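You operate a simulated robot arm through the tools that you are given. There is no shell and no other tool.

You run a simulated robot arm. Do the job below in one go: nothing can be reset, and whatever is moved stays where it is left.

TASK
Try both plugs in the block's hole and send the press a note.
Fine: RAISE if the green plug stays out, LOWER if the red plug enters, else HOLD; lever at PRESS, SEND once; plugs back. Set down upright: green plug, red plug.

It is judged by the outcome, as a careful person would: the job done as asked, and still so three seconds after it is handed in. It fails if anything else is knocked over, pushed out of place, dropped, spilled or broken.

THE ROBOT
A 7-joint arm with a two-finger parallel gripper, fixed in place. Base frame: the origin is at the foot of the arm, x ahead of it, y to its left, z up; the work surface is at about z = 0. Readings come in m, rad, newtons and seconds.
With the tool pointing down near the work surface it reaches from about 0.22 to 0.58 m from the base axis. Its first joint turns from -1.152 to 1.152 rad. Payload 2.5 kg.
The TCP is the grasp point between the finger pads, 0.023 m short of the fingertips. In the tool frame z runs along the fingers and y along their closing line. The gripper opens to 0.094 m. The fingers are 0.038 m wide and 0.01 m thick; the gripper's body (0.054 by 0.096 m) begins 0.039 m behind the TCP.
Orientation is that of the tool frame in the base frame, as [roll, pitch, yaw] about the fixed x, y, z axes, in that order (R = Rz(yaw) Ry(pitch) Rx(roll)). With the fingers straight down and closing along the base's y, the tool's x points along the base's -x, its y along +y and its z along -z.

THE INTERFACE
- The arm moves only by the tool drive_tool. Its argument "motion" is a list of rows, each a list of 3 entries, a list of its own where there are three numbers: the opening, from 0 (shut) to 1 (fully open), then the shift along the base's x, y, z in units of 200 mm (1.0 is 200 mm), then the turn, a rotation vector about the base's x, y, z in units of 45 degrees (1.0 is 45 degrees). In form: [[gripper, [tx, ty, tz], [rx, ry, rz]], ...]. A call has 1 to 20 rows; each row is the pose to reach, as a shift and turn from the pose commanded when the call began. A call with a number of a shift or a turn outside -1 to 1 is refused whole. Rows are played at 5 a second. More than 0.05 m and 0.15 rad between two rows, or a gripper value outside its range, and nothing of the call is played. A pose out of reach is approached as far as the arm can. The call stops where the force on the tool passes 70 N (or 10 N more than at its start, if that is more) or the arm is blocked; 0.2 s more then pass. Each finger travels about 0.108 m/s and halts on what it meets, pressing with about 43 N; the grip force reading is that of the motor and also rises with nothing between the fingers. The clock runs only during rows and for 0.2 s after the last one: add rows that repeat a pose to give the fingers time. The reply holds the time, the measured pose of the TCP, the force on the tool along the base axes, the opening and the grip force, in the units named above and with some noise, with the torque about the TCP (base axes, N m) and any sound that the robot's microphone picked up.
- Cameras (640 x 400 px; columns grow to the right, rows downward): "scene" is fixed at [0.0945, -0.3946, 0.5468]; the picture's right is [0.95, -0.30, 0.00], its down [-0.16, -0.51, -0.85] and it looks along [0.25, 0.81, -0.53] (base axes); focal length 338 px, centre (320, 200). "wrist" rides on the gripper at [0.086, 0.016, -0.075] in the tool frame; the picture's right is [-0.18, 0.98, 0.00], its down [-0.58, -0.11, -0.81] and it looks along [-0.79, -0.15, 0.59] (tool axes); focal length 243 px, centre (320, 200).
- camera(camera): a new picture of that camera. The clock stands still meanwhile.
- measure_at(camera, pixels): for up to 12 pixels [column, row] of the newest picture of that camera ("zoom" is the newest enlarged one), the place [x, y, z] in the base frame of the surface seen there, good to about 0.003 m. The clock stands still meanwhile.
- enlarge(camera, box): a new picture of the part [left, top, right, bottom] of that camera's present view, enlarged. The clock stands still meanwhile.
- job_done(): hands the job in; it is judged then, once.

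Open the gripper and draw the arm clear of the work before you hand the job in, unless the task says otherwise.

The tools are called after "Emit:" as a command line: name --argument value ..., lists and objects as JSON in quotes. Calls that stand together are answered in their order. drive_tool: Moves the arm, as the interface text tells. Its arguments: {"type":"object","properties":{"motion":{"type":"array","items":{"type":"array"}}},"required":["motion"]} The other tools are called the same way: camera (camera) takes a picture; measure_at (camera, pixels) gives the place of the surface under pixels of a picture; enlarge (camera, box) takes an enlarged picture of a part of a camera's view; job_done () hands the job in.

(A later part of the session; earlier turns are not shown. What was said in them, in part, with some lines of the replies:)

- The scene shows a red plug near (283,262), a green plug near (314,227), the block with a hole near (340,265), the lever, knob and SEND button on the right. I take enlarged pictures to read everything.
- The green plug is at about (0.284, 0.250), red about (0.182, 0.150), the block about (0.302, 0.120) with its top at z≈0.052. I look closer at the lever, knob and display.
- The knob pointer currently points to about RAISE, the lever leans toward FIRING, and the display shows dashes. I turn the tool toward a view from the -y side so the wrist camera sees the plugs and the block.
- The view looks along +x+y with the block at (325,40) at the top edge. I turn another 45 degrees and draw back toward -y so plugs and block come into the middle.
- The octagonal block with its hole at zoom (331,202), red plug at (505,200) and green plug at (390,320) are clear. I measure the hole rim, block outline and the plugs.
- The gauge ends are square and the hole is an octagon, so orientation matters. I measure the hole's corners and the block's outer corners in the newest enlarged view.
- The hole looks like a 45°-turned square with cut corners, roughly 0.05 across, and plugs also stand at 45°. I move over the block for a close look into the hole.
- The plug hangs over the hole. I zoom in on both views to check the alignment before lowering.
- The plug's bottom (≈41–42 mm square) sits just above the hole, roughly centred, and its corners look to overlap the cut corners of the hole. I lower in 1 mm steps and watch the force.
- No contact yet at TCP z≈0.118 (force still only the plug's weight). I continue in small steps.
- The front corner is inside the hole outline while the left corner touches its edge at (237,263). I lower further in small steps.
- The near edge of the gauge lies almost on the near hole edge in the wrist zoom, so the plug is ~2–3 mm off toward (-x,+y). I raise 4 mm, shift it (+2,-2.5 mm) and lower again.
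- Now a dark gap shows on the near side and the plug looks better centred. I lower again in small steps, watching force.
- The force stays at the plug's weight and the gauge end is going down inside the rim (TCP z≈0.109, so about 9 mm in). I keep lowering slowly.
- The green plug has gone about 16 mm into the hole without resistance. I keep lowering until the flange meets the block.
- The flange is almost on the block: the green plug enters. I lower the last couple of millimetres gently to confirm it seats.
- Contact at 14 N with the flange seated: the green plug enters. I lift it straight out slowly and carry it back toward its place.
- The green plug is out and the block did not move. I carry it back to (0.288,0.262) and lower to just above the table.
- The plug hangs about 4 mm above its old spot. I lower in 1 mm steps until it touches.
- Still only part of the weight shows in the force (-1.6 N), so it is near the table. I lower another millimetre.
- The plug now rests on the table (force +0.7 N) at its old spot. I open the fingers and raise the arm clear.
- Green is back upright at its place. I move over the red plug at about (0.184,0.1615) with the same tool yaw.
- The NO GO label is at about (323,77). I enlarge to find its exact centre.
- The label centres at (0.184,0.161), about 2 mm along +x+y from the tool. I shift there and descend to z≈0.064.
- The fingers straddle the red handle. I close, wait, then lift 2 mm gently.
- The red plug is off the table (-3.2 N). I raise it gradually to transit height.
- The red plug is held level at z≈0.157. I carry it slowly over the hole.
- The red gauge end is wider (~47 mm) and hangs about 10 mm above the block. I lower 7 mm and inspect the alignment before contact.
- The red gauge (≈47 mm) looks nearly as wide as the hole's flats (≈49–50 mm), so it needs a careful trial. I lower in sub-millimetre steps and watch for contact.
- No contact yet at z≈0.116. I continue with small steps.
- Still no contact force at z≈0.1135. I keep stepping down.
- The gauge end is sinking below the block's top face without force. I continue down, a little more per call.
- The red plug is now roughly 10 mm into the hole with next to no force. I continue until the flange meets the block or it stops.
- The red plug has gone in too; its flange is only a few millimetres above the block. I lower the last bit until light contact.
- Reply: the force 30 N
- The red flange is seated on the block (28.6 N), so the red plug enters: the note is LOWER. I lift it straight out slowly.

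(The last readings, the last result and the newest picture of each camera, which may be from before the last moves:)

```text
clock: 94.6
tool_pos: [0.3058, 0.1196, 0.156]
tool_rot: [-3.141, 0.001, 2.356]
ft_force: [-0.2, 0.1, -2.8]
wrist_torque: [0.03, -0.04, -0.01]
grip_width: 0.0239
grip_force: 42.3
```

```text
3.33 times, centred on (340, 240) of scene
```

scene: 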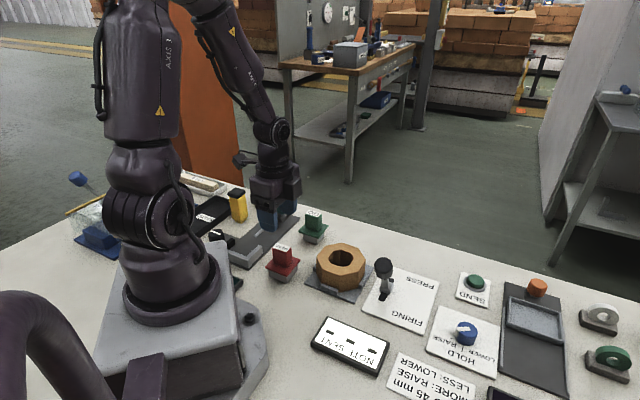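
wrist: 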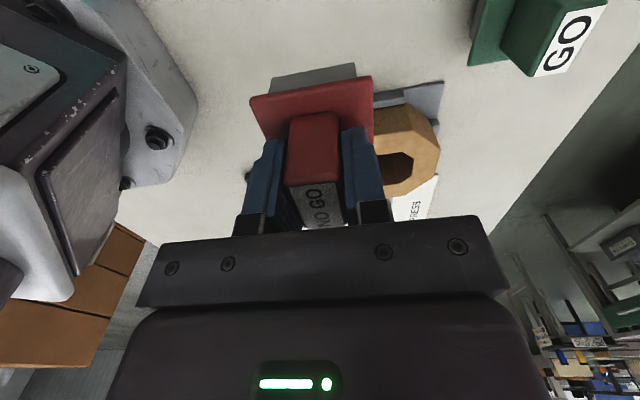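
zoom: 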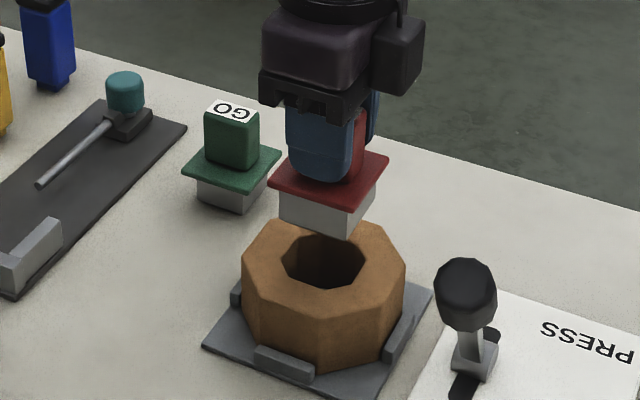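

The block stayed put and the red plug is out. I carry it back to its place and lower to just above the table.

Emit:
drive_tool --motion '[[0, [-0.008, 0.003, 0], [0, 0, 0]], [0, [-0.03, 0.011, 0], [0, 0, 0]], [0, [-0.06, 0.022, 0], [0, 0, 0]], [0, [-0.1, 0.036, 0], [0, 0, 0]], [0, [-0.14, 0.05, 0], [0, 0, 0]], [0, [-0.18, 0.065, 0], [0, 0, 0]], [0, [-0.22, 0.079, 0], [0, 0, 0]], [0, [-0.26, 0.093, 0], [0, 0, 0]], [0, [-0.3, 0.108, 0], [0, 0, 0]], [0, [-0.34, 0.122, 0], [0, 0, 0]], [0, [-0.38, 0.136, 0], [0, 0, 0]], [0, [-0.42, 0.151, 0], [0, 0, 0]], [0, [-0.46, 0.165, 0], [0, 0, 0]], [0, [-0.5, 0.18, 0], [0, 0, 0]], [0, [-0.54, 0.194, 0], [0, 0, 0]], [0, [-0.57, 0.205, 0], [0, 0, 0]], [0, [-0.592, 0.212, 0], [0, 0, 0]], [0, [-0.602, 0.216, 0], [0, 0, 0]], [0, [-0.602, 0.216, 0], [0, 0, 0]]]'

Emit:
drive_tool --motion '[[0, [0, 0, -0.01], [0, 0, 0]], [0, [0, 0, -0.03], [0, 0, 0]], [0, [0, 0, -0.055], [0, 0, 0]], [0, [0, 0, -0.085], [0, 0, 0]], [0, [0, 0, -0.115], [0, 0, 0]], [0, [0, 0, -0.145], [0, 0, 0]], [0, [0, 0, -0.175], [0, 0, 0]], [0, [0, 0, -0.205], [0, 0, 0]], [0, [0, 0, -0.235], [0, 0, 0]], [0, [0, 0, -0.265], [0, 0, 0]], [0, [0, 0, -0.295], [0, 0, 0]], [0, [0, 0, -0.325], [0, 0, 0]], [0, [0, 0, -0.35], [0, 0, 0]], [0, [0, 0, -0.375], [0, 0, 0]], [0, [0, 0, -0.395], [0, 0, 0]], [0, [0, 0, -0.41], [0, 0, 0]], [0, [0, 0, -0.42], [0, 0, 0]], [0, [0, 0, -0.43], [0, 0, 0]], [0, [0, 0, -0.435], [0, 0, 0]], [0, [0, 0, -0.435], [0, 0, 0]]]'

Emit:
enlarge --camera "scene" --box '[240, 210, 340, 290]'

```text
clock: 98.6
tool_pos: [0.186, 0.1631, 0.1556]
tool_rot: [-3.14, -0.002, 2.357]
ft_force: [0.5, 0.0, -2.3]
wrist_torque: [0.01, 0.0, 0.0]
grip_width: 0.0239
grip_force: 43.0
```

```text
clock: 102.8
tool_pos: [0.1862, 0.1645, 0.0704]
tool_rot: [-3.141, 0.0, 2.356]
ft_force: [0.4, 0.3, -3.0]
wrist_torque: [-0.03, 0.0, 0.01]
grip_width: 0.0239
grip_force: 42.7
```

```text
5.00 times, centred on (290, 250) of scene
```

zoom: 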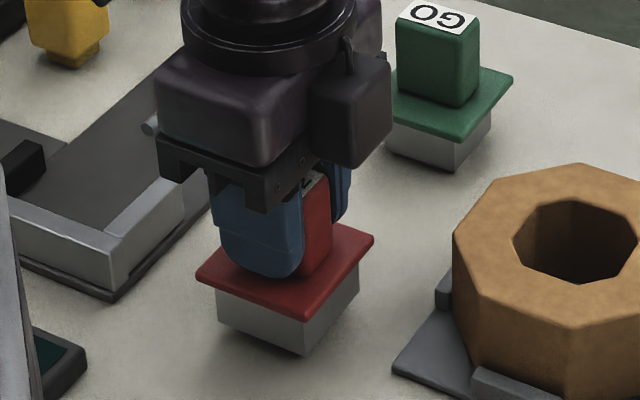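

It hangs about 5 mm above its spot, matching the earlier lifted view. I lower in 1 mm steps to contact.

Emit:
drive_tool --motion '[[0, [0, 0, -0.005], [0, 0, 0]], [0, [0, 0, -0.01], [0, 0, 0]], [0, [0, 0, -0.015], [0, 0, 0]], [0, [0, 0, -0.018], [0, 0, 0]]]'

Emit:
drive_tool --motion '[[0, [0, 0, -0.003], [0, 0, 0]], [0, [0, 0, -0.005], [0, 0, 0]]]'

Emit:
drive_tool --motion '[[0, [0, 0, -0.002], [0, 0, 0]], [0, [0, 0, -0.004], [0, 0, 0]]]'

```text
clock: 103.8
tool_pos: [0.1854, 0.163, 0.0663]
tool_rot: [3.141, 0.0, 2.356]
ft_force: [-0.7, 0.2, -1.8]
wrist_torque: [0.02, -0.01, -0.02]
grip_width: 0.024
grip_force: 43.0
```

```text
clock: 104.4
tool_pos: [0.1854, 0.1629, 0.0649]
tool_rot: [3.141, -0.001, 2.356]
ft_force: [0.4, -0.5, -2.9]
wrist_torque: [0.0, -0.04, 0.0]
grip_width: 0.0238
grip_force: 42.2
```

```text
clock: 105.0
tool_pos: [0.1862, 0.1634, 0.0644]
tool_rot: [3.141, 0.001, 2.356]
ft_force: [0.0, -1.4, 5.6]
wrist_torque: [-0.08, 0.05, -0.01]
grip_width: 0.0236
grip_force: 43.0
```

The red plug is on the table (5.6 N). I release it and rise straight up, then check.

Emit:
drive_tool --motion '[[0.28, [0, 0, 0.002], [0, 0, 0]], [0.4, [0, 0, 0.002], [0, 0, 0]], [0.55, [0, 0, 0.002], [0, 0, 0]], [0.6, [0, 0, 0.1], [0, 0, 0]], [0.6, [0, 0, 0.25], [0, 0, 0]], [0.6, [0, 0, 0.4], [0, 0, 0]], [0.6, [0, 0, 0.55], [0, 0, 0]], [0.6, [0, 0, 0.7], [0, 0, 0]], [0.6, [0, 0, 0.8], [0, 0, 0]], [0.6, [0, 0, 0.8], [0, 0, 0]]]'

Emit:
camera --camera "scene"

Emit:
enlarge --camera "scene" --box '[220, 190, 420, 315]'

```text
clock: 107.2
tool_pos: [0.1854, 0.1633, 0.2259]
tool_rot: [3.142, 0.001, 2.354]
ft_force: [-0.3, -0.3, -0.7]
wrist_torque: [-0.01, -0.01, 0.01]
grip_width: 0.0565
grip_force: 0.0
```

```text
taken
```

scene: 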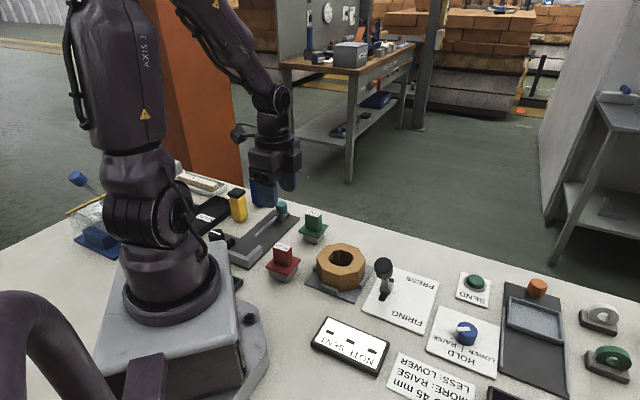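

```text
3.20 times, centred on (320, 252) of scene
```

zoom: 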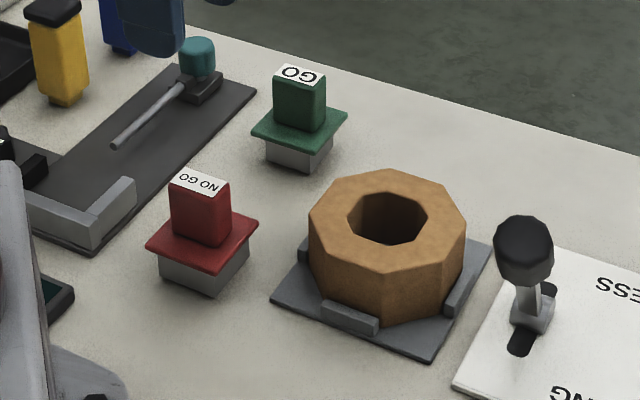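

Both plugs stand upright back at their places. Now the knob must go from RAISE to LOWER; I travel high over to the knob at about (0.464,-0.099).

Emit:
drive_tool --motion '[[0.6, [0.08, -0.06, 0], [0, 0, 0]], [0.6, [0.2, -0.16, 0], [0, 0, 0]], [0.6, [0.34, -0.28, 0], [0, 0, 0]], [0.6, [0.48, -0.42, 0], [0, 0, 0]], [0.6, [0.6, -0.56, 0], [0, 0, 0]], [0.6, [0.66, -0.64, 0], [0, 0, 0]], [0.6, [0.66, -0.64, 0], [0, 0, 0]]]'

Emit:
drive_tool --motion '[[0.6, [0.08, -0.06, 0], [0, 0, 0]], [0.6, [0.2, -0.18, 0], [0, 0, 0]], [0.6, [0.34, -0.32, 0], [0, 0, 0]], [0.6, [0.46, -0.44, 0], [0, 0, 0]], [0.6, [0.56, -0.54, 0], [0, 0, 0]], [0.6, [0.6, -0.58, 0], [0, 0, 0]], [0.6, [0.6, -0.58, 0], [0, 0, 0]]]'

Emit:
camera --camera "wrist"

Emit:
camera --camera "scene"

```text
clock: 108.8
tool_pos: [0.3184, 0.0342, 0.2255]
tool_rot: [-3.141, 0.001, 2.355]
ft_force: [0.6, 1.0, -0.6]
wrist_torque: [-0.01, -0.02, -0.01]
grip_width: 0.0564
grip_force: 0.0
```

```text
clock: 110.4
tool_pos: [0.4403, -0.0837, 0.224]
tool_rot: [3.142, 0.0, 2.357]
ft_force: [0.3, -0.3, -0.1]
wrist_torque: [-0.03, 0.0, 0.02]
grip_width: 0.0562
grip_force: 0.0
```

```text
taken
```

wrist: 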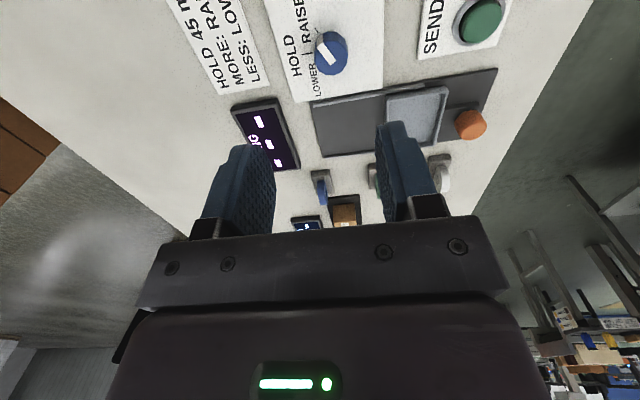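

```text
taken
```

scene: 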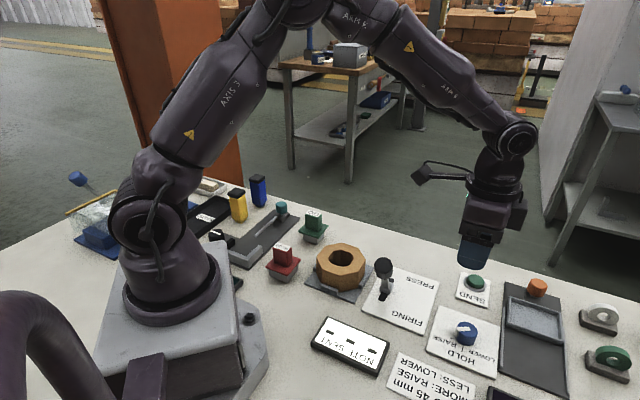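

Emit:
enlarge --camera "wrist" --box '[270, 0, 400, 100]'

Emit:
measure_at --camera "wrist" --pixels '[[331, 52], [320, 40], [333, 64], [341, 43], [322, 60], [328, 37], [345, 58], [297, 60], [300, 20], [360, 80], [290, 90], [318, 90]]'

```text
4.00 times, centred on (335, 50) of wrist
```

zoom: 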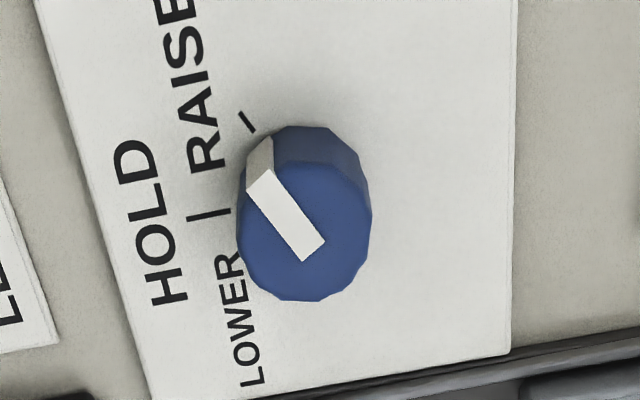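

```text
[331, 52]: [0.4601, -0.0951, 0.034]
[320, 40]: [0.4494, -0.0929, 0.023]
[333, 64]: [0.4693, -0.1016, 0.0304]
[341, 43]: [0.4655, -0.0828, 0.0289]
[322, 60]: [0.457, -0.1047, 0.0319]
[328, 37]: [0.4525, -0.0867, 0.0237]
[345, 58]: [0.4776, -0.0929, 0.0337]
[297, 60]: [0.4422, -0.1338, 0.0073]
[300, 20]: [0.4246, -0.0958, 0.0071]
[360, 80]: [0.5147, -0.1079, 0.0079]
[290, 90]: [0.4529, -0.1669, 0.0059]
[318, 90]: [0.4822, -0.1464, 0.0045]
```

The pointer aligns with the RAISE tick; the knob is about 34 mm across, centred near (0.465,-0.100), and the panel is turned so LOWER lies roughly 90–95° counter-clockwise (seen from above) from RAISE. I open wider, move over it and descend partway.

Emit:
drive_tool --motion '[[0.7, [0.06, -0.04, -0.05], [0, 0, 0]], [0.7, [0.1235, -0.0815, -0.2], [0, 0, 0]], [0.7, [0.1235, -0.0815, -0.4], [0, 0, 0]], [0.7, [0.1235, -0.0815, -0.58], [0, 0, 0]], [0.7, [0.1235, -0.0815, -0.65], [0, 0, 0]], [0.7, [0.1235, -0.0815, -0.65], [0, 0, 0]]]'

Emit:
camera --camera "wrist"

Emit:
enlarge --camera "scene" --box '[390, 240, 550, 370]'

```text
clock: 111.8
tool_pos: [0.4638, -0.0992, 0.0957]
tool_rot: [-3.141, -0.001, 2.358]
ft_force: [0.0, 0.2, 0.8]
wrist_torque: [0.0, 0.01, 0.01]
grip_width: 0.0655
grip_force: 0.0
```

```text
taken
```

wrist: 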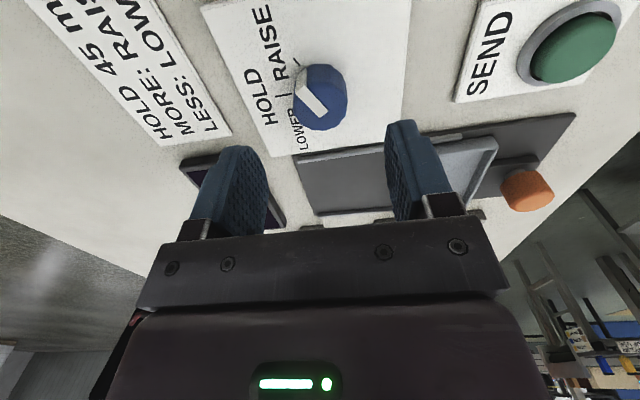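

```text
3.08 times, centred on (470, 305) of scene
```

zoom: 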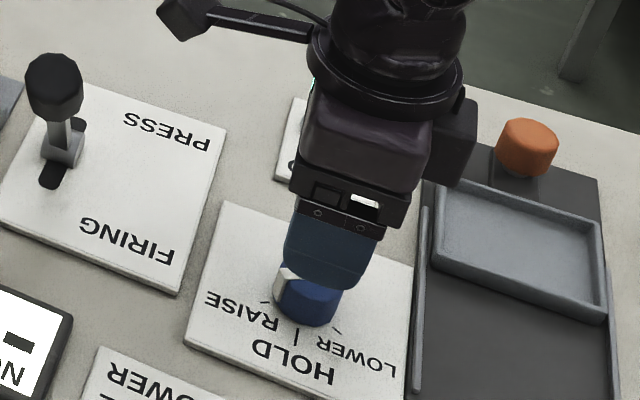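

The knob sits near (320,97) between the fingers' reach. I enlarge to check centring before going down.

Emit:
enlarge --camera "wrist" --box '[260, 50, 380, 140]'

```text
4.44 times, centred on (320, 95) of wrist
```

zoom: 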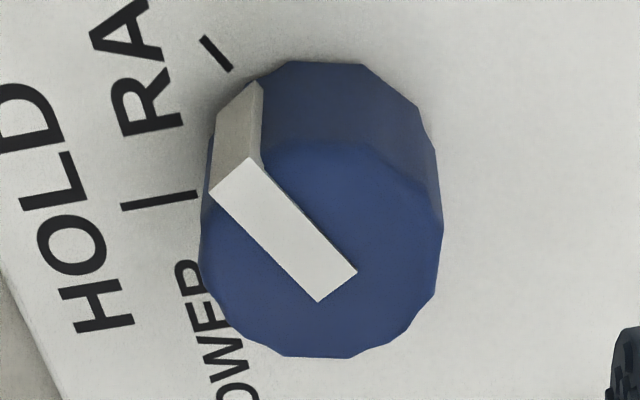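

The knob centre is within 2 mm of the tool axis and the pointer is at ~165° (RAISE). I shift slightly and descend to z≈0.037 with fingers open around it.

Emit:
drive_tool --motion '[[0.7, [0.004, -0.008, -0.1], [0, 0, 0]], [0.7, [0.004, -0.008, -0.2], [0, 0, 0]], [0.7, [0.004, -0.008, -0.27], [0, 0, 0]], [0.7, [0.004, -0.008, -0.293], [0, 0, 0]], [0.7, [0.004, -0.008, -0.293], [0, 0, 0]]]'

Emit:
camera --camera "wrist"

Emit:
enlarge --camera "scene" --box '[430, 280, 510, 350]'

```text
clock: 113.0
tool_pos: [0.4651, -0.0991, 0.0372]
tool_rot: [3.141, -0.001, 2.356]
ft_force: [-0.2, -0.1, 0.4]
wrist_torque: [-0.02, -0.01, 0.0]
grip_width: 0.0659
grip_force: 0.0
```

```text
taken
```

wrist: 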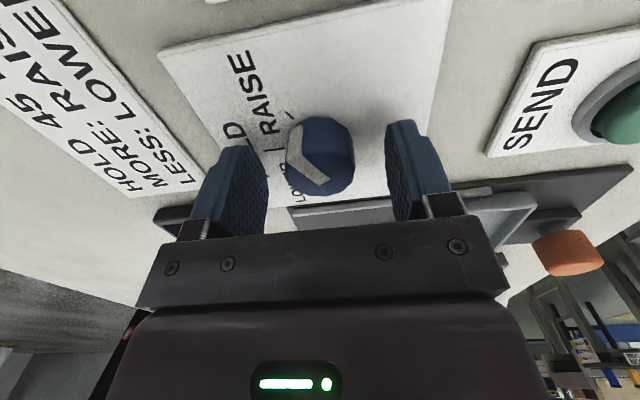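

```text
5.71 times, centred on (470, 315) of scene
```

zoom: 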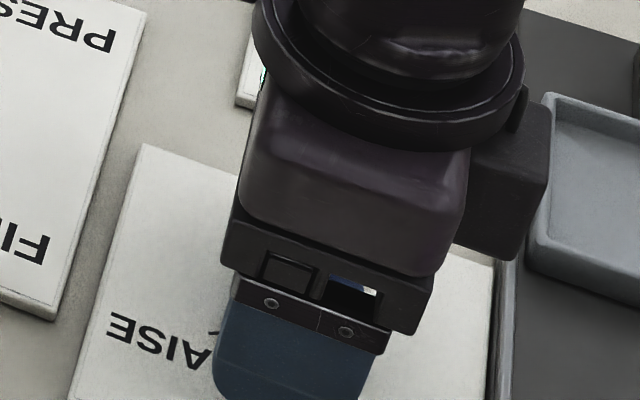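

The fingers straddle the knob clear of the panel. I close on it.

Emit:
drive_tool --motion '[[0.5, [0, 0, 0], [0, 0, 0]], [0.3, [0, 0, 0], [0, 0, 0]], [0, [0, 0, 0], [0, 0, 0]], [0, [0, 0, 0], [0, 0, 0]], [0, [0, 0, 0], [0, 0, 0]]]'

Emit:
drive_tool --motion '[[0, [0, 0, 0], [0, 0, 0.08]], [0, [0, 0, 0], [0, 0, 0.16]], [0, [0, 0, 0], [0, 0, 0.24]], [0, [0, 0, 0], [0, 0, 0.32]]]'

Emit:
camera --camera "wrist"

```text
clock: 114.2
tool_pos: [0.4633, -0.0988, 0.0367]
tool_rot: [3.14, 0.0, 2.357]
ft_force: [-4.8, -2.4, 1.9]
wrist_torque: [0.26, -0.36, 0.02]
grip_width: 0.0359
grip_force: 44.7
```

```text
clock: 115.2
tool_pos: [0.4641, -0.0997, 0.0368]
tool_rot: [3.14, -0.002, 2.608]
ft_force: [-17.4, -2.8, 25.4]
wrist_torque: [0.28, -0.39, -0.07]
grip_width: 0.0359
grip_force: 44.8
```

```text
taken
```

wrist: 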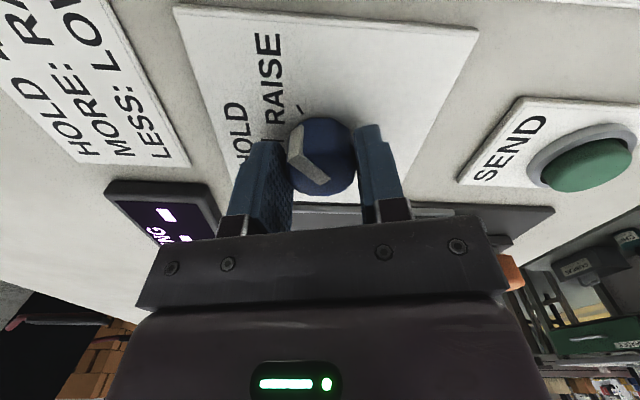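

The knob turns with the gripper (pointer fixed relative to the fingers while the panel turns). I continue turning counter-clockwise.

Emit:
drive_tool --motion '[[0, [0, 0, 0.003], [0, 0, 0.1]], [0, [0, 0, 0.003], [0, 0, 0.22]], [0, [0, 0, 0.003], [0, 0, 0.34]], [0, [0, 0, 0.003], [0, 0, 0.46]], [0, [0, 0, 0.003], [0, 0, 0.58]], [0, [0, 0, 0.003], [0, 0, 0.7]]]'

Emit:
camera --camera "wrist"

```text
clock: 116.6
tool_pos: [0.4638, -0.101, 0.0367]
tool_rot: [-3.139, 0.001, -3.126]
ft_force: [-7.1, -14.1, 9.2]
wrist_torque: [0.31, -0.96, 0.0]
grip_width: 0.0358
grip_force: 44.5
```

```text
taken
```

wrist: 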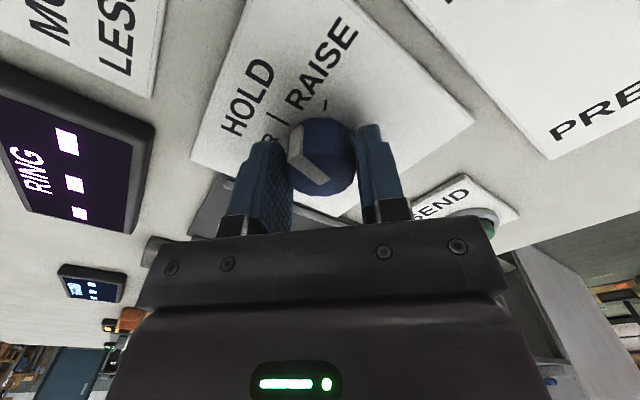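

The pointer has turned ~46° and is approaching the HOLD tick. I continue another 45°.

Emit:
drive_tool --motion '[[0, [0, 0, 0], [0, 0, 0.14]], [0, [0, 0, 0], [0, 0, 0.28]], [0, [0, 0, 0], [0, 0, 0.42]], [0, [0, 0, 0], [0, 0, 0.56]], [0, [0, 0, 0], [0, 0, 0.7]], [0, [0, 0, 0], [0, 0, 0.84]], [0, [0, 0, 0], [0, 0, 0.9]]]'

Emit:
camera --camera "wrist"

Emit:
enlarge --camera "wrist" --box '[220, 60, 400, 210]'

```text
clock: 118.2
tool_pos: [0.4643, -0.1015, 0.0367]
tool_rot: [-3.137, 0.0, -2.418]
ft_force: [17.2, -24.5, -8.8]
wrist_torque: [0.46, -0.35, -0.07]
grip_width: 0.0358
grip_force: 45.1
```

```text
taken
```

wrist: 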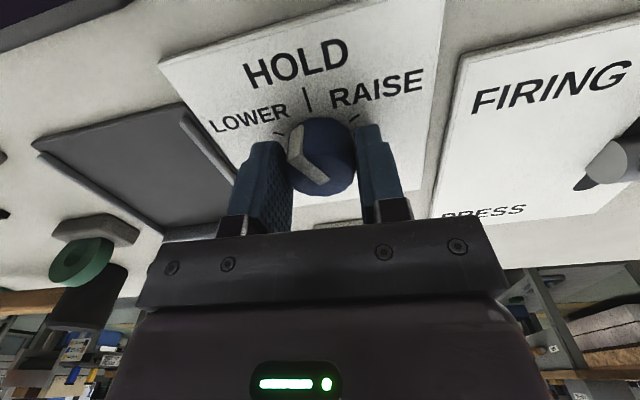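

```text
2.67 times, centred on (310, 135) of wrist
```

zoom: 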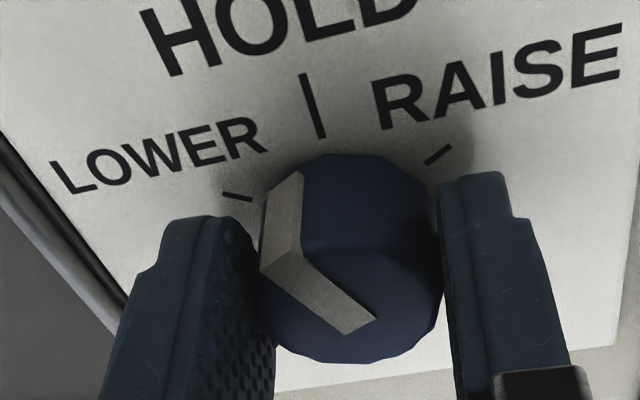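

The ticks sit about ±60° from HOLD; the pointer is ~35° short of the LOWER tick at zoom (237,197). I turn another ~35°, easing the side load slightly.

Emit:
drive_tool --motion '[[0, [0.004, -0.006, 0], [0, 0, 0.12]], [0, [0.004, -0.006, 0], [0, 0, 0.26]], [0, [0.004, -0.006, 0], [0, 0, 0.4]], [0, [0.004, -0.006, 0], [0, 0, 0.54]], [0, [0.004, -0.006, 0], [0, 0, 0.68]], [0, [0.004, -0.006, 0], [0, 0, 0.78]], [0, [0.004, -0.006, 0], [0, 0, 0.78]]]'

Emit:
camera --camera "wrist"

Emit:
enlarge --camera "wrist" --box '[220, 60, 400, 210]'

```text
clock: 119.8
tool_pos: [0.4648, -0.1016, 0.0377]
tool_rot: [-3.141, -0.001, -1.809]
ft_force: [14.9, -19.6, -2.5]
wrist_torque: [-0.33, 0.52, -0.57]
grip_width: 0.0357
grip_force: 45.2
```

```text
taken
```

wrist: 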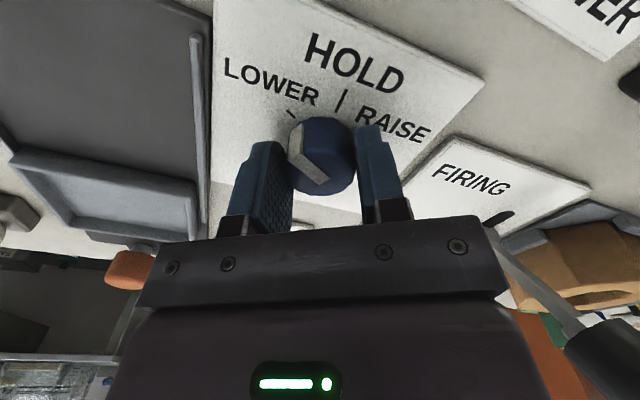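

```text
2.67 times, centred on (310, 135) of wrist
```

zoom: 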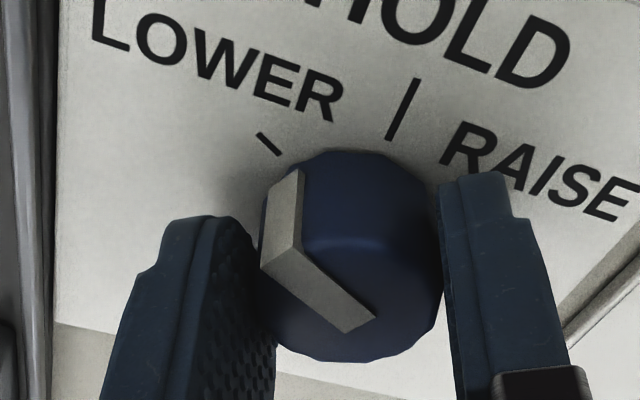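

The pointer is now within a few degrees of the LOWER tick at zoom (268,144), and torque (-0.57 N m) suggests it reached its stop. I release and rise to check.

Emit:
drive_tool --motion '[[0.42, [0, 0, 0], [0, 0, 0]], [0.55, [0, 0, 0], [0, 0, 0]], [0.7, [0, 0, 0], [0, 0, 0]], [0.7, [0, 0, 0.1], [0, 0, 0]], [0.7, [0, 0, 0.25], [0, 0, 0]], [0.7, [0, 0, 0.45], [0, 0, 0]], [0.7, [0, 0, 0.65], [0, 0, 0]], [0.7, [0, 0, 0.8], [0, 0, 0]], [0.7, [0, 0, 0.8], [0, 0, 0]]]'

Emit:
camera --camera "wrist"

Emit:
enlarge --camera "scene" --box '[425, 300, 505, 380]'

```text
clock: 121.8
tool_pos: [0.4639, -0.0991, 0.1988]
tool_rot: [-3.141, 0.001, -1.806]
ft_force: [0.0, -0.7, 1.2]
wrist_torque: [-0.01, 0.03, 0.04]
grip_width: 0.0657
grip_force: 0.0
```

```text
taken
```

wrist: 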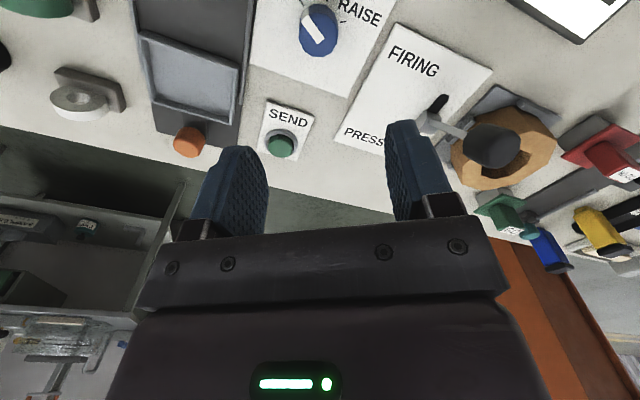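

```text
5.00 times, centred on (465, 340) of scene
```

zoom: 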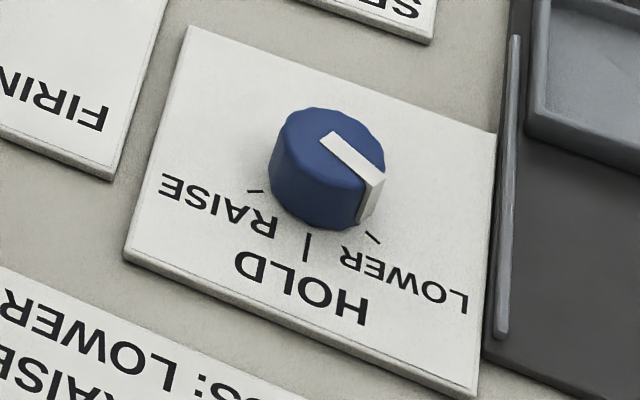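

The knob pointer sits on the LOWER tick. Next the lever: its head at about (0.347,0.012,0.12) leans toward FIRING (225° direction), so I turn the tool back to yaw 135° and move behind it.

Emit:
drive_tool --motion '[[0.5, [-0.05, 0.02, 0.03], [0, 0, -0.15]], [0.3, [-0.1, 0.04, 0.06], [0, 0, -0.3]], [0.1, [-0.15, 0.06, 0.06], [0, 0, -0.45]], [0, [-0.2, 0.08, 0.06], [0, 0, -0.6]], [0, [-0.25, 0.1, 0.06], [0, 0, -0.75]], [0, [-0.3, 0.12, 0.06], [0, 0, -0.9]]]'

Emit:
drive_tool --motion '[[0, [-0.05, 0.02, 0], [0, 0, -0.15]], [0, [-0.1, 0.04, 0], [0, 0, -0.3]], [0, [-0.15, 0.06, 0], [0, 0, -0.45]], [0, [-0.2, 0.08, 0], [0, 0, -0.6]], [0, [-0.25, 0.1, 0], [0, 0, -0.75]], [0, [-0.3, 0.12, 0], [0, 0, -0.9]]]'

Emit:
drive_tool --motion '[[0, [-0.05, 0.02, 0], [0, 0, -0.15]], [0, [-0.08, 0.04, 0], [0, 0, -0.3]], [0, [-0.1, 0.06, 0], [0, 0, -0.45]], [0, [-0.13, 0.08, 0], [0, 0, -0.6]], [0, [-0.15, 0.1, 0], [0, 0, -0.75]], [0, [-0.17, 0.13, 0], [0, 0, -0.898]], [0, [-0.17, 0.13, 0], [0, 0, -0.898]]]'

Emit:
camera --camera "wrist"

Emit:
camera --camera "scene"

```text
clock: 123.2
tool_pos: [0.4025, -0.0759, 0.2098]
tool_rot: [3.14, 0.0, -2.517]
ft_force: [0.5, 0.1, 0.4]
wrist_torque: [-0.02, 0.01, -0.01]
grip_width: 0.0001
grip_force: 42.0
```

```text
clock: 124.6
tool_pos: [0.3433, -0.052, 0.2074]
tool_rot: [-3.141, 0.001, 3.06]
ft_force: [0.1, 0.5, -0.1]
wrist_torque: [0.01, -0.01, -0.02]
grip_width: 0.0
grip_force: 42.2
```

```text
clock: 126.2
tool_pos: [0.3089, -0.0251, 0.2087]
tool_rot: [-3.141, 0.0, 2.355]
ft_force: [0.8, -0.5, -0.1]
wrist_torque: [0.0, -0.01, -0.01]
grip_width: 0.0003
grip_force: 42.2
```

```text
taken
```

wrist: 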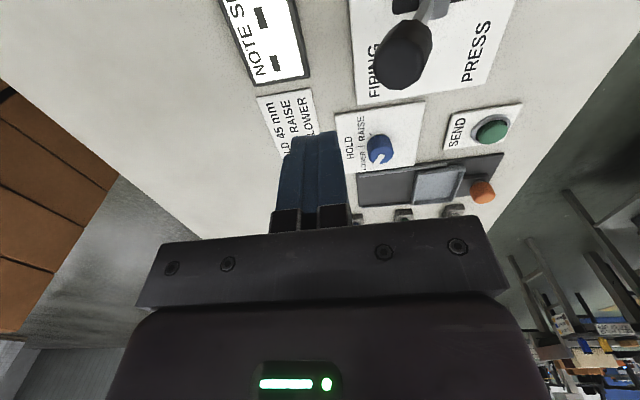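

```text
taken
```

scene: 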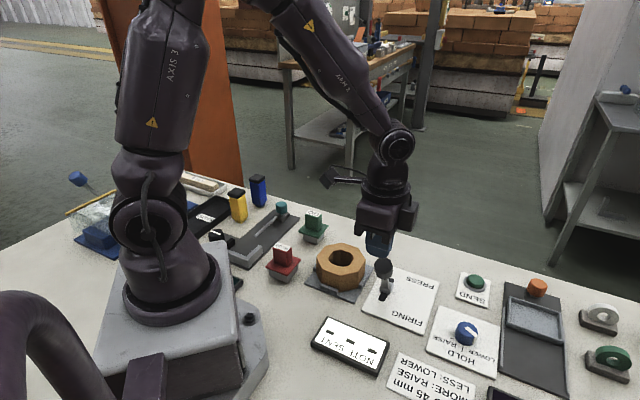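

The lever head is at about (404,55) in the wrist view. I measure head, stem and slot points from here.

Emit:
enlarge --camera "wrist" --box '[340, 0, 500, 105]'

Emit:
measure_at --camera "wrist" --pixels '[[404, 62], [390, 62], [404, 80], [415, 65], [420, 45], [405, 40], [428, 25], [437, 8], [430, 15], [395, 8], [375, 95], [470, 90]]'

```text
3.81 times, centred on (420, 52) of wrist
```

zoom: 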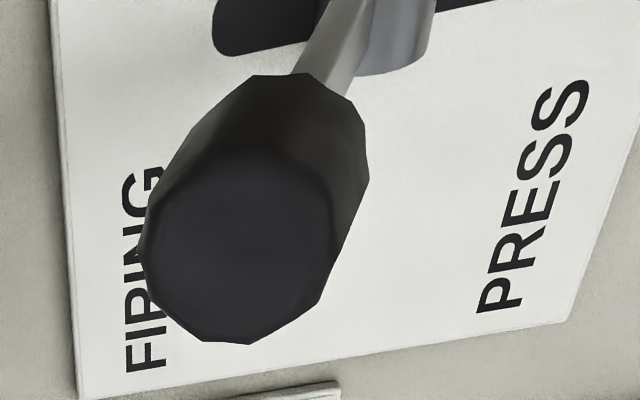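

```text
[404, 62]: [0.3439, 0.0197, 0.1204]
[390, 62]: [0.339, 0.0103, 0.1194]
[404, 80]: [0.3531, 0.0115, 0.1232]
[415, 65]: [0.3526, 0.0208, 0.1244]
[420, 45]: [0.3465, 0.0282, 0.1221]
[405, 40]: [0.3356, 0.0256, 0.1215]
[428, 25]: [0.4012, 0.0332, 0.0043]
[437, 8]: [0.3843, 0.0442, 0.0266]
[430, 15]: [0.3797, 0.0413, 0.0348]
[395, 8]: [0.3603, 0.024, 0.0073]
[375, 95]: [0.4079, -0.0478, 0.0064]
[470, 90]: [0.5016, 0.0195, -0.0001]
```

Lever head centre is about (0.345,0.0185,0.12), pivot near (0.378,0.043). I lower the closed fingers behind the head on the FIRING side.

Emit:
drive_tool --motion '[[0, [0, 0.025, -0.05], [0, 0, 0]], [0, [0, 0.05, -0.2], [0, 0, 0]], [0, [0, 0.05, -0.35], [0, 0, 0]], [0, [0, 0.05, -0.46], [0, 0, 0]], [0, [0, 0.05, -0.505], [0, 0, 0]], [0, [0, 0.05, -0.505], [0, 0, 0]]]'

Emit:
enlarge --camera "scene" --box '[320, 200, 480, 320]'

Emit:
camera --camera "wrist"

```text
clock: 127.6
tool_pos: [0.3103, -0.0168, 0.1073]
tool_rot: [-3.14, -0.001, 2.358]
ft_force: [0.1, 0.2, 0.1]
wrist_torque: [0.01, 0.0, 0.01]
grip_width: 0.0
grip_force: 42.5
```

```text
3.33 times, centred on (400, 260) of scene
```

zoom: 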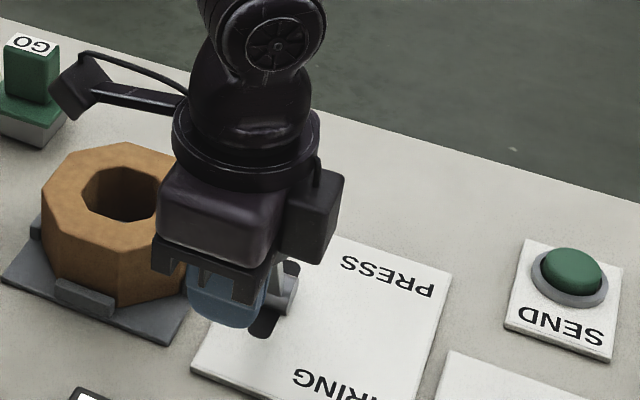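

```text
taken
```

wrist: 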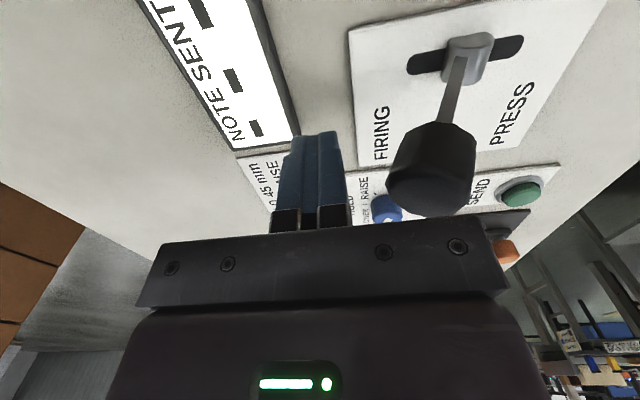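

The fingers are in line behind the lever head, slot direction to the right of the picture (toward PRESS). I push along +45° in steps.

Emit:
drive_tool --motion '[[0, [0.03, 0.03, 0], [0, 0, 0]], [0, [0.06, 0.06, 0], [0, 0, 0]], [0, [0.09, 0.09, 0], [0, 0, 0]], [0, [0.12, 0.12, 0], [0, 0, 0]], [0, [0.15, 0.15, 0], [0, 0, 0]]]'

Emit:
camera --camera "wrist"

```text
clock: 128.8
tool_pos: [0.34, 0.0139, 0.1076]
tool_rot: [3.141, 0.001, 2.358]
ft_force: [-2.6, -1.9, 1.2]
wrist_torque: [0.03, -0.03, -0.01]
grip_width: 0.0
grip_force: 42.4
```

```text
taken
```

wrist: 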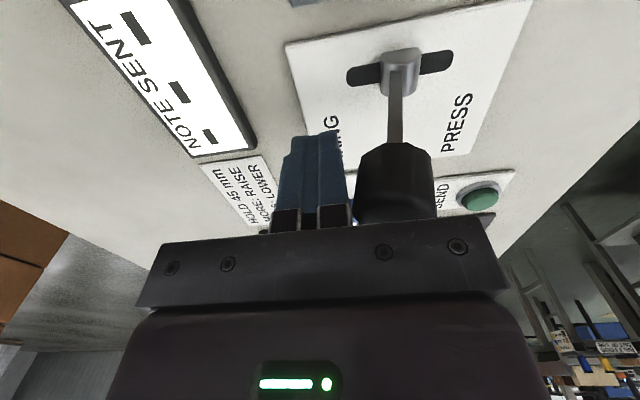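

The lever follows with ~3 N and is near upright. I push on toward PRESS.

Emit:
drive_tool --motion '[[0, [0.03, 0.03, 0], [0, 0, 0]], [0, [0.06, 0.06, 0], [0, 0, 0]], [0, [0.09, 0.09, 0], [0, 0, 0]], [0, [0.12, 0.12, 0], [0, 0, 0]], [0, [0.15, 0.15, 0], [0, 0, 0]]]'

Emit:
camera --camera "wrist"

Emit:
enlarge --camera "scene" --box '[320, 200, 480, 320]'

```text
clock: 130.0
tool_pos: [0.3689, 0.0444, 0.1077]
tool_rot: [3.141, -0.001, 2.358]
ft_force: [0.5, -0.5, -0.7]
wrist_torque: [-0.01, 0.02, -0.01]
grip_width: 0.0
grip_force: 42.4
```

```text
taken
```

wrist: 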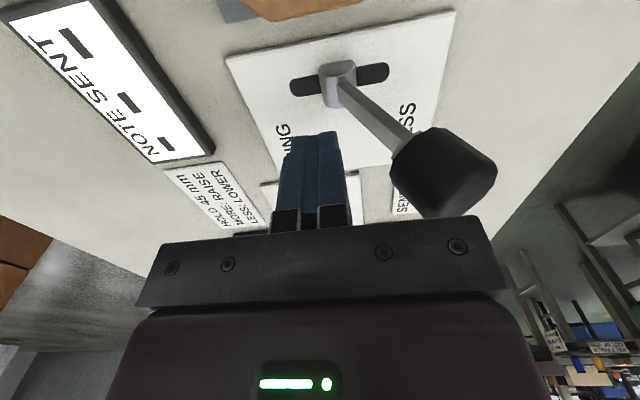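

```text
3.33 times, centred on (400, 260) of scene
```

zoom: 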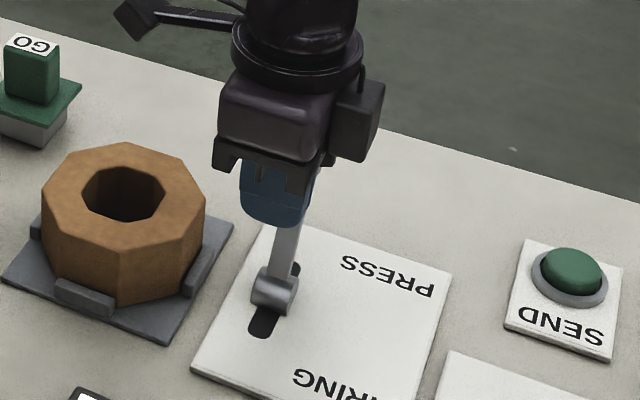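

The lever flipped over toward PRESS on its own (no more force, head now at (443,172) well ahead of the fingers). I back off a bit, rise and check it.

Emit:
drive_tool --motion '[[0, [-0.08, -0.08, 0.0], [0, 0, 0]], [0, [-0.12, -0.12, 0.1], [0, 0, 0]], [0, [-0.12, -0.12, 0.3], [0, 0, 0]], [0, [-0.12, -0.12, 0.5], [0, 0, 0]], [0, [-0.12, -0.12, 0.5], [0, 0, 0]]]'

Emit:
camera --camera "wrist"

Emit:
camera --camera "scene"

Emit:
enlarge --camera "scene" --box '[350, 230, 510, 350]'

```text
clock: 131.2
tool_pos: [0.3443, 0.0203, 0.2073]
tool_rot: [-3.141, 0.0, 2.359]
ft_force: [0.5, -0.1, -0.6]
wrist_torque: [0.01, 0.0, -0.02]
grip_width: 0.0
grip_force: 42.0
```

```text
taken
```

wrist: 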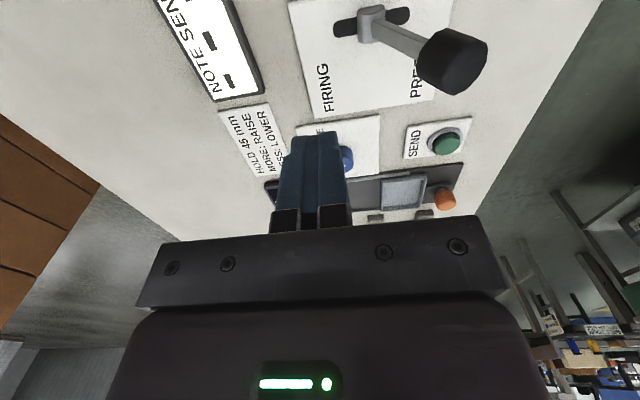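

```text
taken
```

scene: 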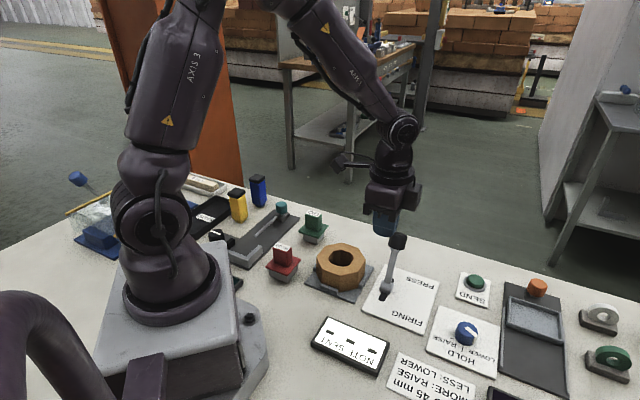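

```text
3.33 times, centred on (430, 290) of scene
```

zoom: 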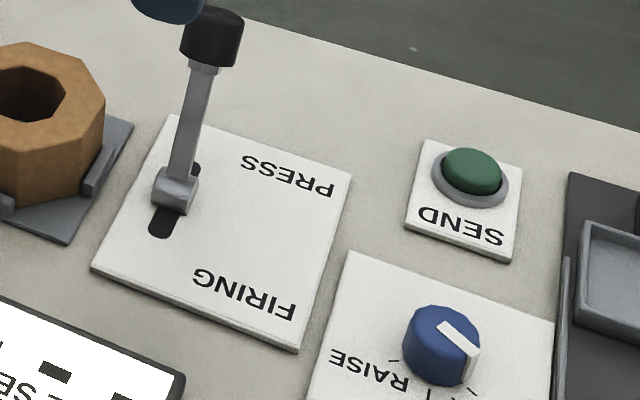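

The lever stands at PRESS, the knob at LOWER, display still showing dashes. Now I move toward the SEND button (near (0.567,0.003)) and look at it closely.

Emit:
drive_tool --motion '[[0, [0.15, -0.02, 0], [0, 0, 0]], [0, [0.35, -0.05, 0], [0, 0, 0]], [0, [0.55, -0.07, 0], [0, 0, 0]], [0, [0.75, -0.09, 0], [0, 0, 0]], [0, [0.92, -0.1, 0], [0, 0, 0]], [0, [0.98, -0.1, 0], [0, 0, 0]], [0, [0.98, -0.1, 0], [0, 0, 0]]]'

Emit:
camera --camera "wrist"

Emit:
enlarge --camera "scene" --box '[440, 250, 520, 320]'

```text
clock: 132.8
tool_pos: [0.5415, -0.0013, 0.2066]
tool_rot: [-3.141, 0.001, 2.358]
ft_force: [-0.1, 0.4, -0.2]
wrist_torque: [0.01, 0.02, 0.03]
grip_width: 0.0002
grip_force: 42.1
```

```text
taken
```

wrist: 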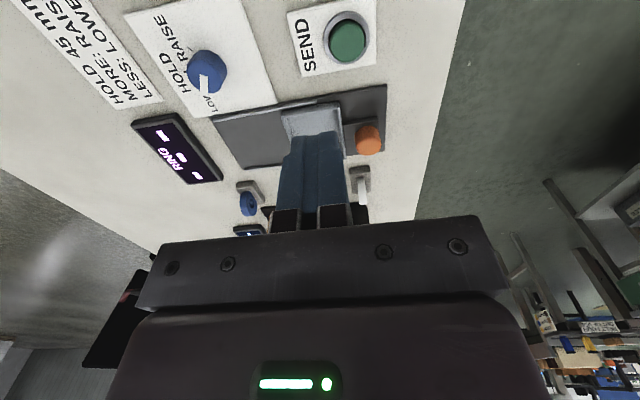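

```text
5.71 times, centred on (480, 285) of scene
```

zoom: 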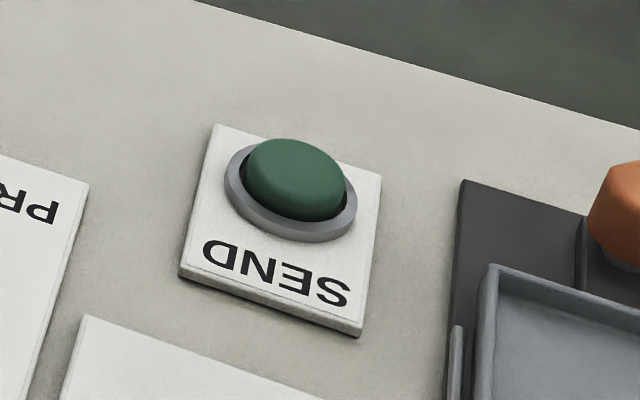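

Emit:
enlarge --camera "wrist" --box '[300, 0, 400, 80]'

Emit:
measure_at --camera "wrist" --pixels '[[348, 40], [348, 32], [332, 40], [364, 40], [348, 56], [340, 48], [356, 48], [370, 40], [348, 63], [326, 40], [310, 60], [374, 60]]'

```text
5.00 times, centred on (350, 40) of wrist
```

zoom: 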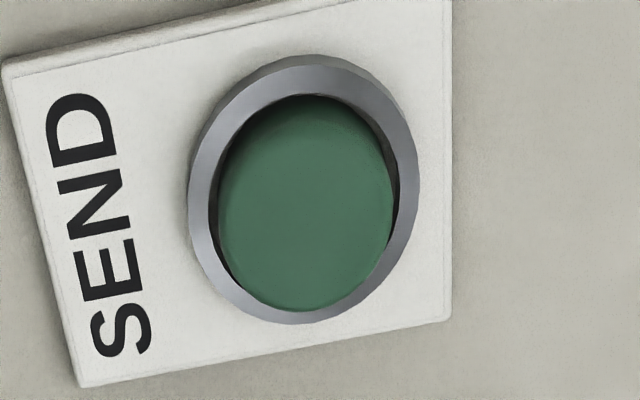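

```text
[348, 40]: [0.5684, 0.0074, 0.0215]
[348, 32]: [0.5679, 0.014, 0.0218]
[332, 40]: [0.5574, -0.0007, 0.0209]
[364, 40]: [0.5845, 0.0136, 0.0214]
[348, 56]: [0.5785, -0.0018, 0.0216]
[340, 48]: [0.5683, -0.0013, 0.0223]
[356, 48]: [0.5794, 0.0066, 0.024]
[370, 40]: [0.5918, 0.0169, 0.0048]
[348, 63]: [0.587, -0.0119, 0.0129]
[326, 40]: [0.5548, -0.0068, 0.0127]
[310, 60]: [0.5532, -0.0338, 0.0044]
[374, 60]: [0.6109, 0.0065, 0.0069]
```

The button cap centres near (0.5695,0.006), top z≈0.0215, and stands ~8 mm proud of its ring. I move above it and descend to about 15 mm over the cap.

Emit:
drive_tool --motion '[[0, [0.07, 0.02, -0.05], [0, 0, 0]], [0, [0.14, 0.0365, -0.2], [0, 0, 0]], [0, [0.14, 0.0365, -0.4], [0, 0, 0]], [0, [0.14, 0.0365, -0.58], [0, 0, 0]], [0, [0.14, 0.0365, -0.7], [0, 0, 0]], [0, [0.14, 0.0365, -0.73], [0, 0, 0]], [0, [0.14, 0.0365, -0.73], [0, 0, 0]]]'

Emit:
camera --camera "wrist"

Emit:
enlarge --camera "scene" --box '[430, 230, 530, 310]'

```text
clock: 134.4
tool_pos: [0.5702, 0.0061, 0.0625]
tool_rot: [-3.141, -0.001, 2.359]
ft_force: [-1.0, 0.0, -0.2]
wrist_torque: [0.01, 0.02, -0.01]
grip_width: 0.0
grip_force: 42.5
```

```text
taken
```

wrist: 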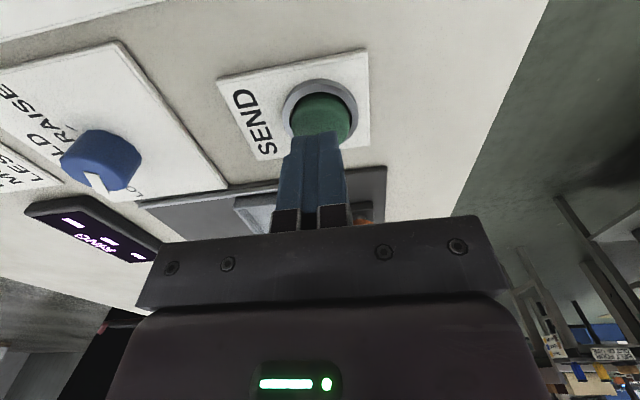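

```text
5.00 times, centred on (480, 270) of scene
```

zoom: 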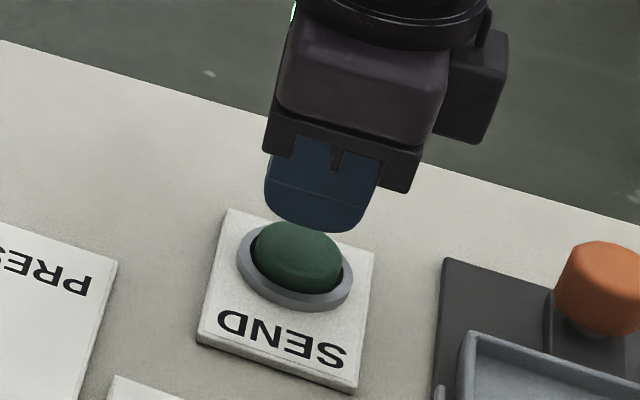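

The fingertips are over the cap, ~18 mm above it. I nudge 2 mm to centre and go down to just above contact.

Emit:
drive_tool --motion '[[0, [-0.01, 0.01, -0.02], [0, 0, 0]], [0, [-0.01, 0.01, -0.045], [0, 0, 0]], [0, [-0.01, 0.01, -0.065], [0, 0, 0]], [0, [-0.01, 0.01, -0.075], [0, 0, 0]], [0, [-0.01, 0.01, -0.08], [0, 0, 0]]]'

Emit:
drive_tool --motion '[[0, [0, 0, -0.005], [0, 0, 0]], [0, [0, 0, -0.01], [0, 0, 0]]]'

```text
clock: 135.6
tool_pos: [0.5671, 0.0099, 0.0463]
tool_rot: [-3.14, 0.001, 2.358]
ft_force: [-0.4, 0.7, -0.1]
wrist_torque: [-0.01, 0.01, -0.04]
grip_width: 0.0
grip_force: 42.5
```

```text
clock: 136.2
tool_pos: [0.5676, 0.01, 0.0432]
tool_rot: [3.139, 0.001, 2.357]
ft_force: [0.7, 0.6, 1.6]
wrist_torque: [0.02, 0.0, -0.05]
grip_width: 0.0
grip_force: 42.5
```

The tip is just touching the cap (1.6 N). I press further in 1 mm steps, listening for a click.

Emit:
drive_tool --motion '[[0, [0, 0, -0.005], [0, 0, 0]], [0, [0, 0, -0.01], [0, 0, 0]]]'

Emit:
enlarge --camera "scene" --box '[310, 310, 410, 380]'

```text
clock: 136.8
tool_pos: [0.568, 0.0087, 0.0419]
tool_rot: [-3.141, -0.001, 2.358]
ft_force: [-1.3, 0.8, 2.4]
wrist_torque: [0.0, 0.04, 0.02]
grip_width: 0.0
grip_force: 42.5
heard: click
```

```text
5.71 times, centred on (360, 345) of scene
```

zoom: 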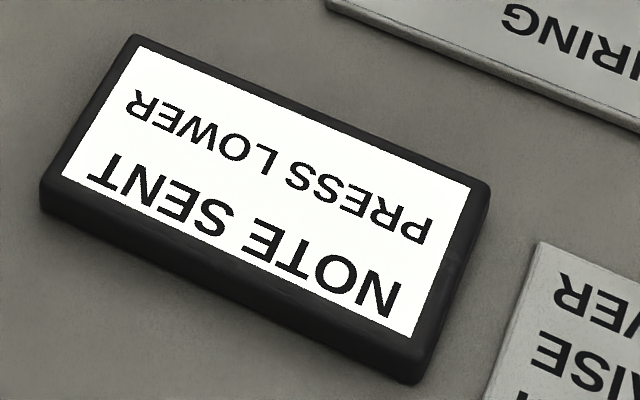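

A click was heard and the display reads "NOTE SENT PRESS LOWER". I rise straight off the button and draw the arm clear, opening the gripper.

Emit:
drive_tool --motion '[[0, [0, 0, 0.05], [0, 0, 0]], [0, [0, 0, 0.2], [0, 0, 0]], [0, [0, 0, 0.4], [0, 0, 0]], [0, [0, 0, 0.6], [0, 0, 0]], [0, [0, 0, 0.8], [0, 0, 0]], [0.3, [0, 0, 0.95], [0, 0, 0]], [0.6, [0, 0, 1.0], [0, 0, 0]], [1, [0, 0, 1.0], [0, 0, 0]], [1, [0, 0, 1.0], [0, 0, 0]]]'

Emit:
drive_tool --motion '[[1, [-0.1, 0, 0.05], [0, 0, 0]], [1, [-0.3, 0, 0.1], [0, 0, 0]], [1, [-0.5, 0, 0.2], [0, 0, 0]], [1, [-0.7, 0, 0.3], [0, 0, 0]], [1, [-0.85, 0, 0.35], [0, 0, 0]], [1, [-0.85, 0, 0.35], [0, 0, 0]]]'

Emit:
camera --camera "scene"

Emit:
enlarge --camera "scene" --box '[220, 190, 420, 315]'

Emit:
enlarge --camera "scene" --box '[300, 230, 540, 390]'

```text
clock: 138.8
tool_pos: [0.5674, 0.0105, 0.2426]
tool_rot: [3.141, 0.0, 2.357]
ft_force: [0.2, 0.0, 0.4]
wrist_torque: [0.0, -0.01, -0.01]
grip_width: 0.0941
grip_force: 0.0
```

```text
clock: 140.2
tool_pos: [0.4008, 0.0083, 0.3155]
tool_rot: [3.139, 0.002, 2.357]
ft_force: [1.2, -0.7, 0.1]
wrist_torque: [0.03, -0.05, 0.01]
grip_width: 0.0941
grip_force: 0.0
```

```text
taken
```

scene: 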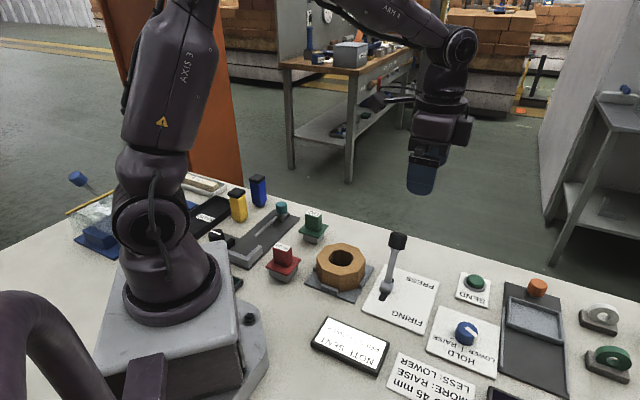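

```text
3.20 times, centred on (320, 252) of scene
```

zoom: 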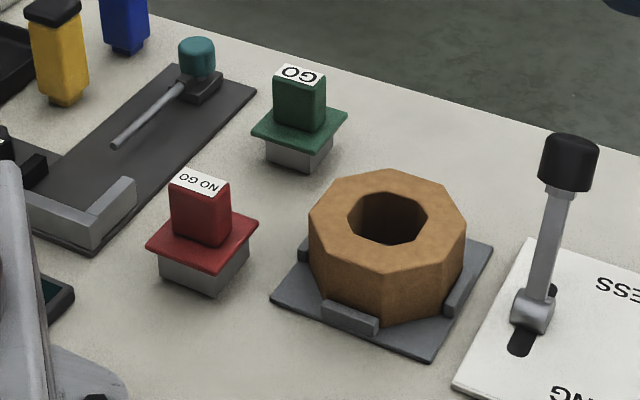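

```text
2.50 times, centred on (420, 310) of scene
```

zoom: 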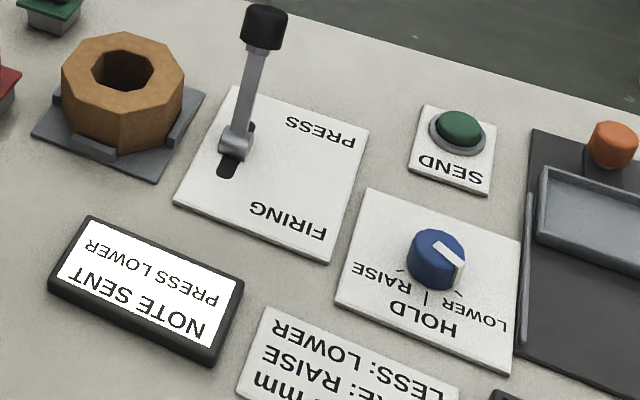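

The display reads "NOTE SENT PRESS LOWER", with the lever at PRESS and the knob on LOWER. Both plugs stand upright at their places, the block hasn't moved, and the arm is clear with the gripper open. I hand the job in.

Emit:
job_done

```text
The job is handed in.
```

I tried both plugs in the block's hole and both went in until the flange rested on the block. Because the red plug enters, the note to the press is LOWER.

- **Note:** I turned the knob to LOWER, moved the lever to PRESS and pressed SEND once. It clicked, and the display reads "NOTE SENT PRESS LOWER".
- **Plugs:** The green and red plugs stand upright at their starting places, as near as the camera shows. On my first lift of the green plug, the fingers slid up the handle while the plug stayed put, so I regripped and lifted it slowly.
- **Everything else:** Nothing else was moved or knocked over. The block is where it was, and the arm is clear with the gripper open.
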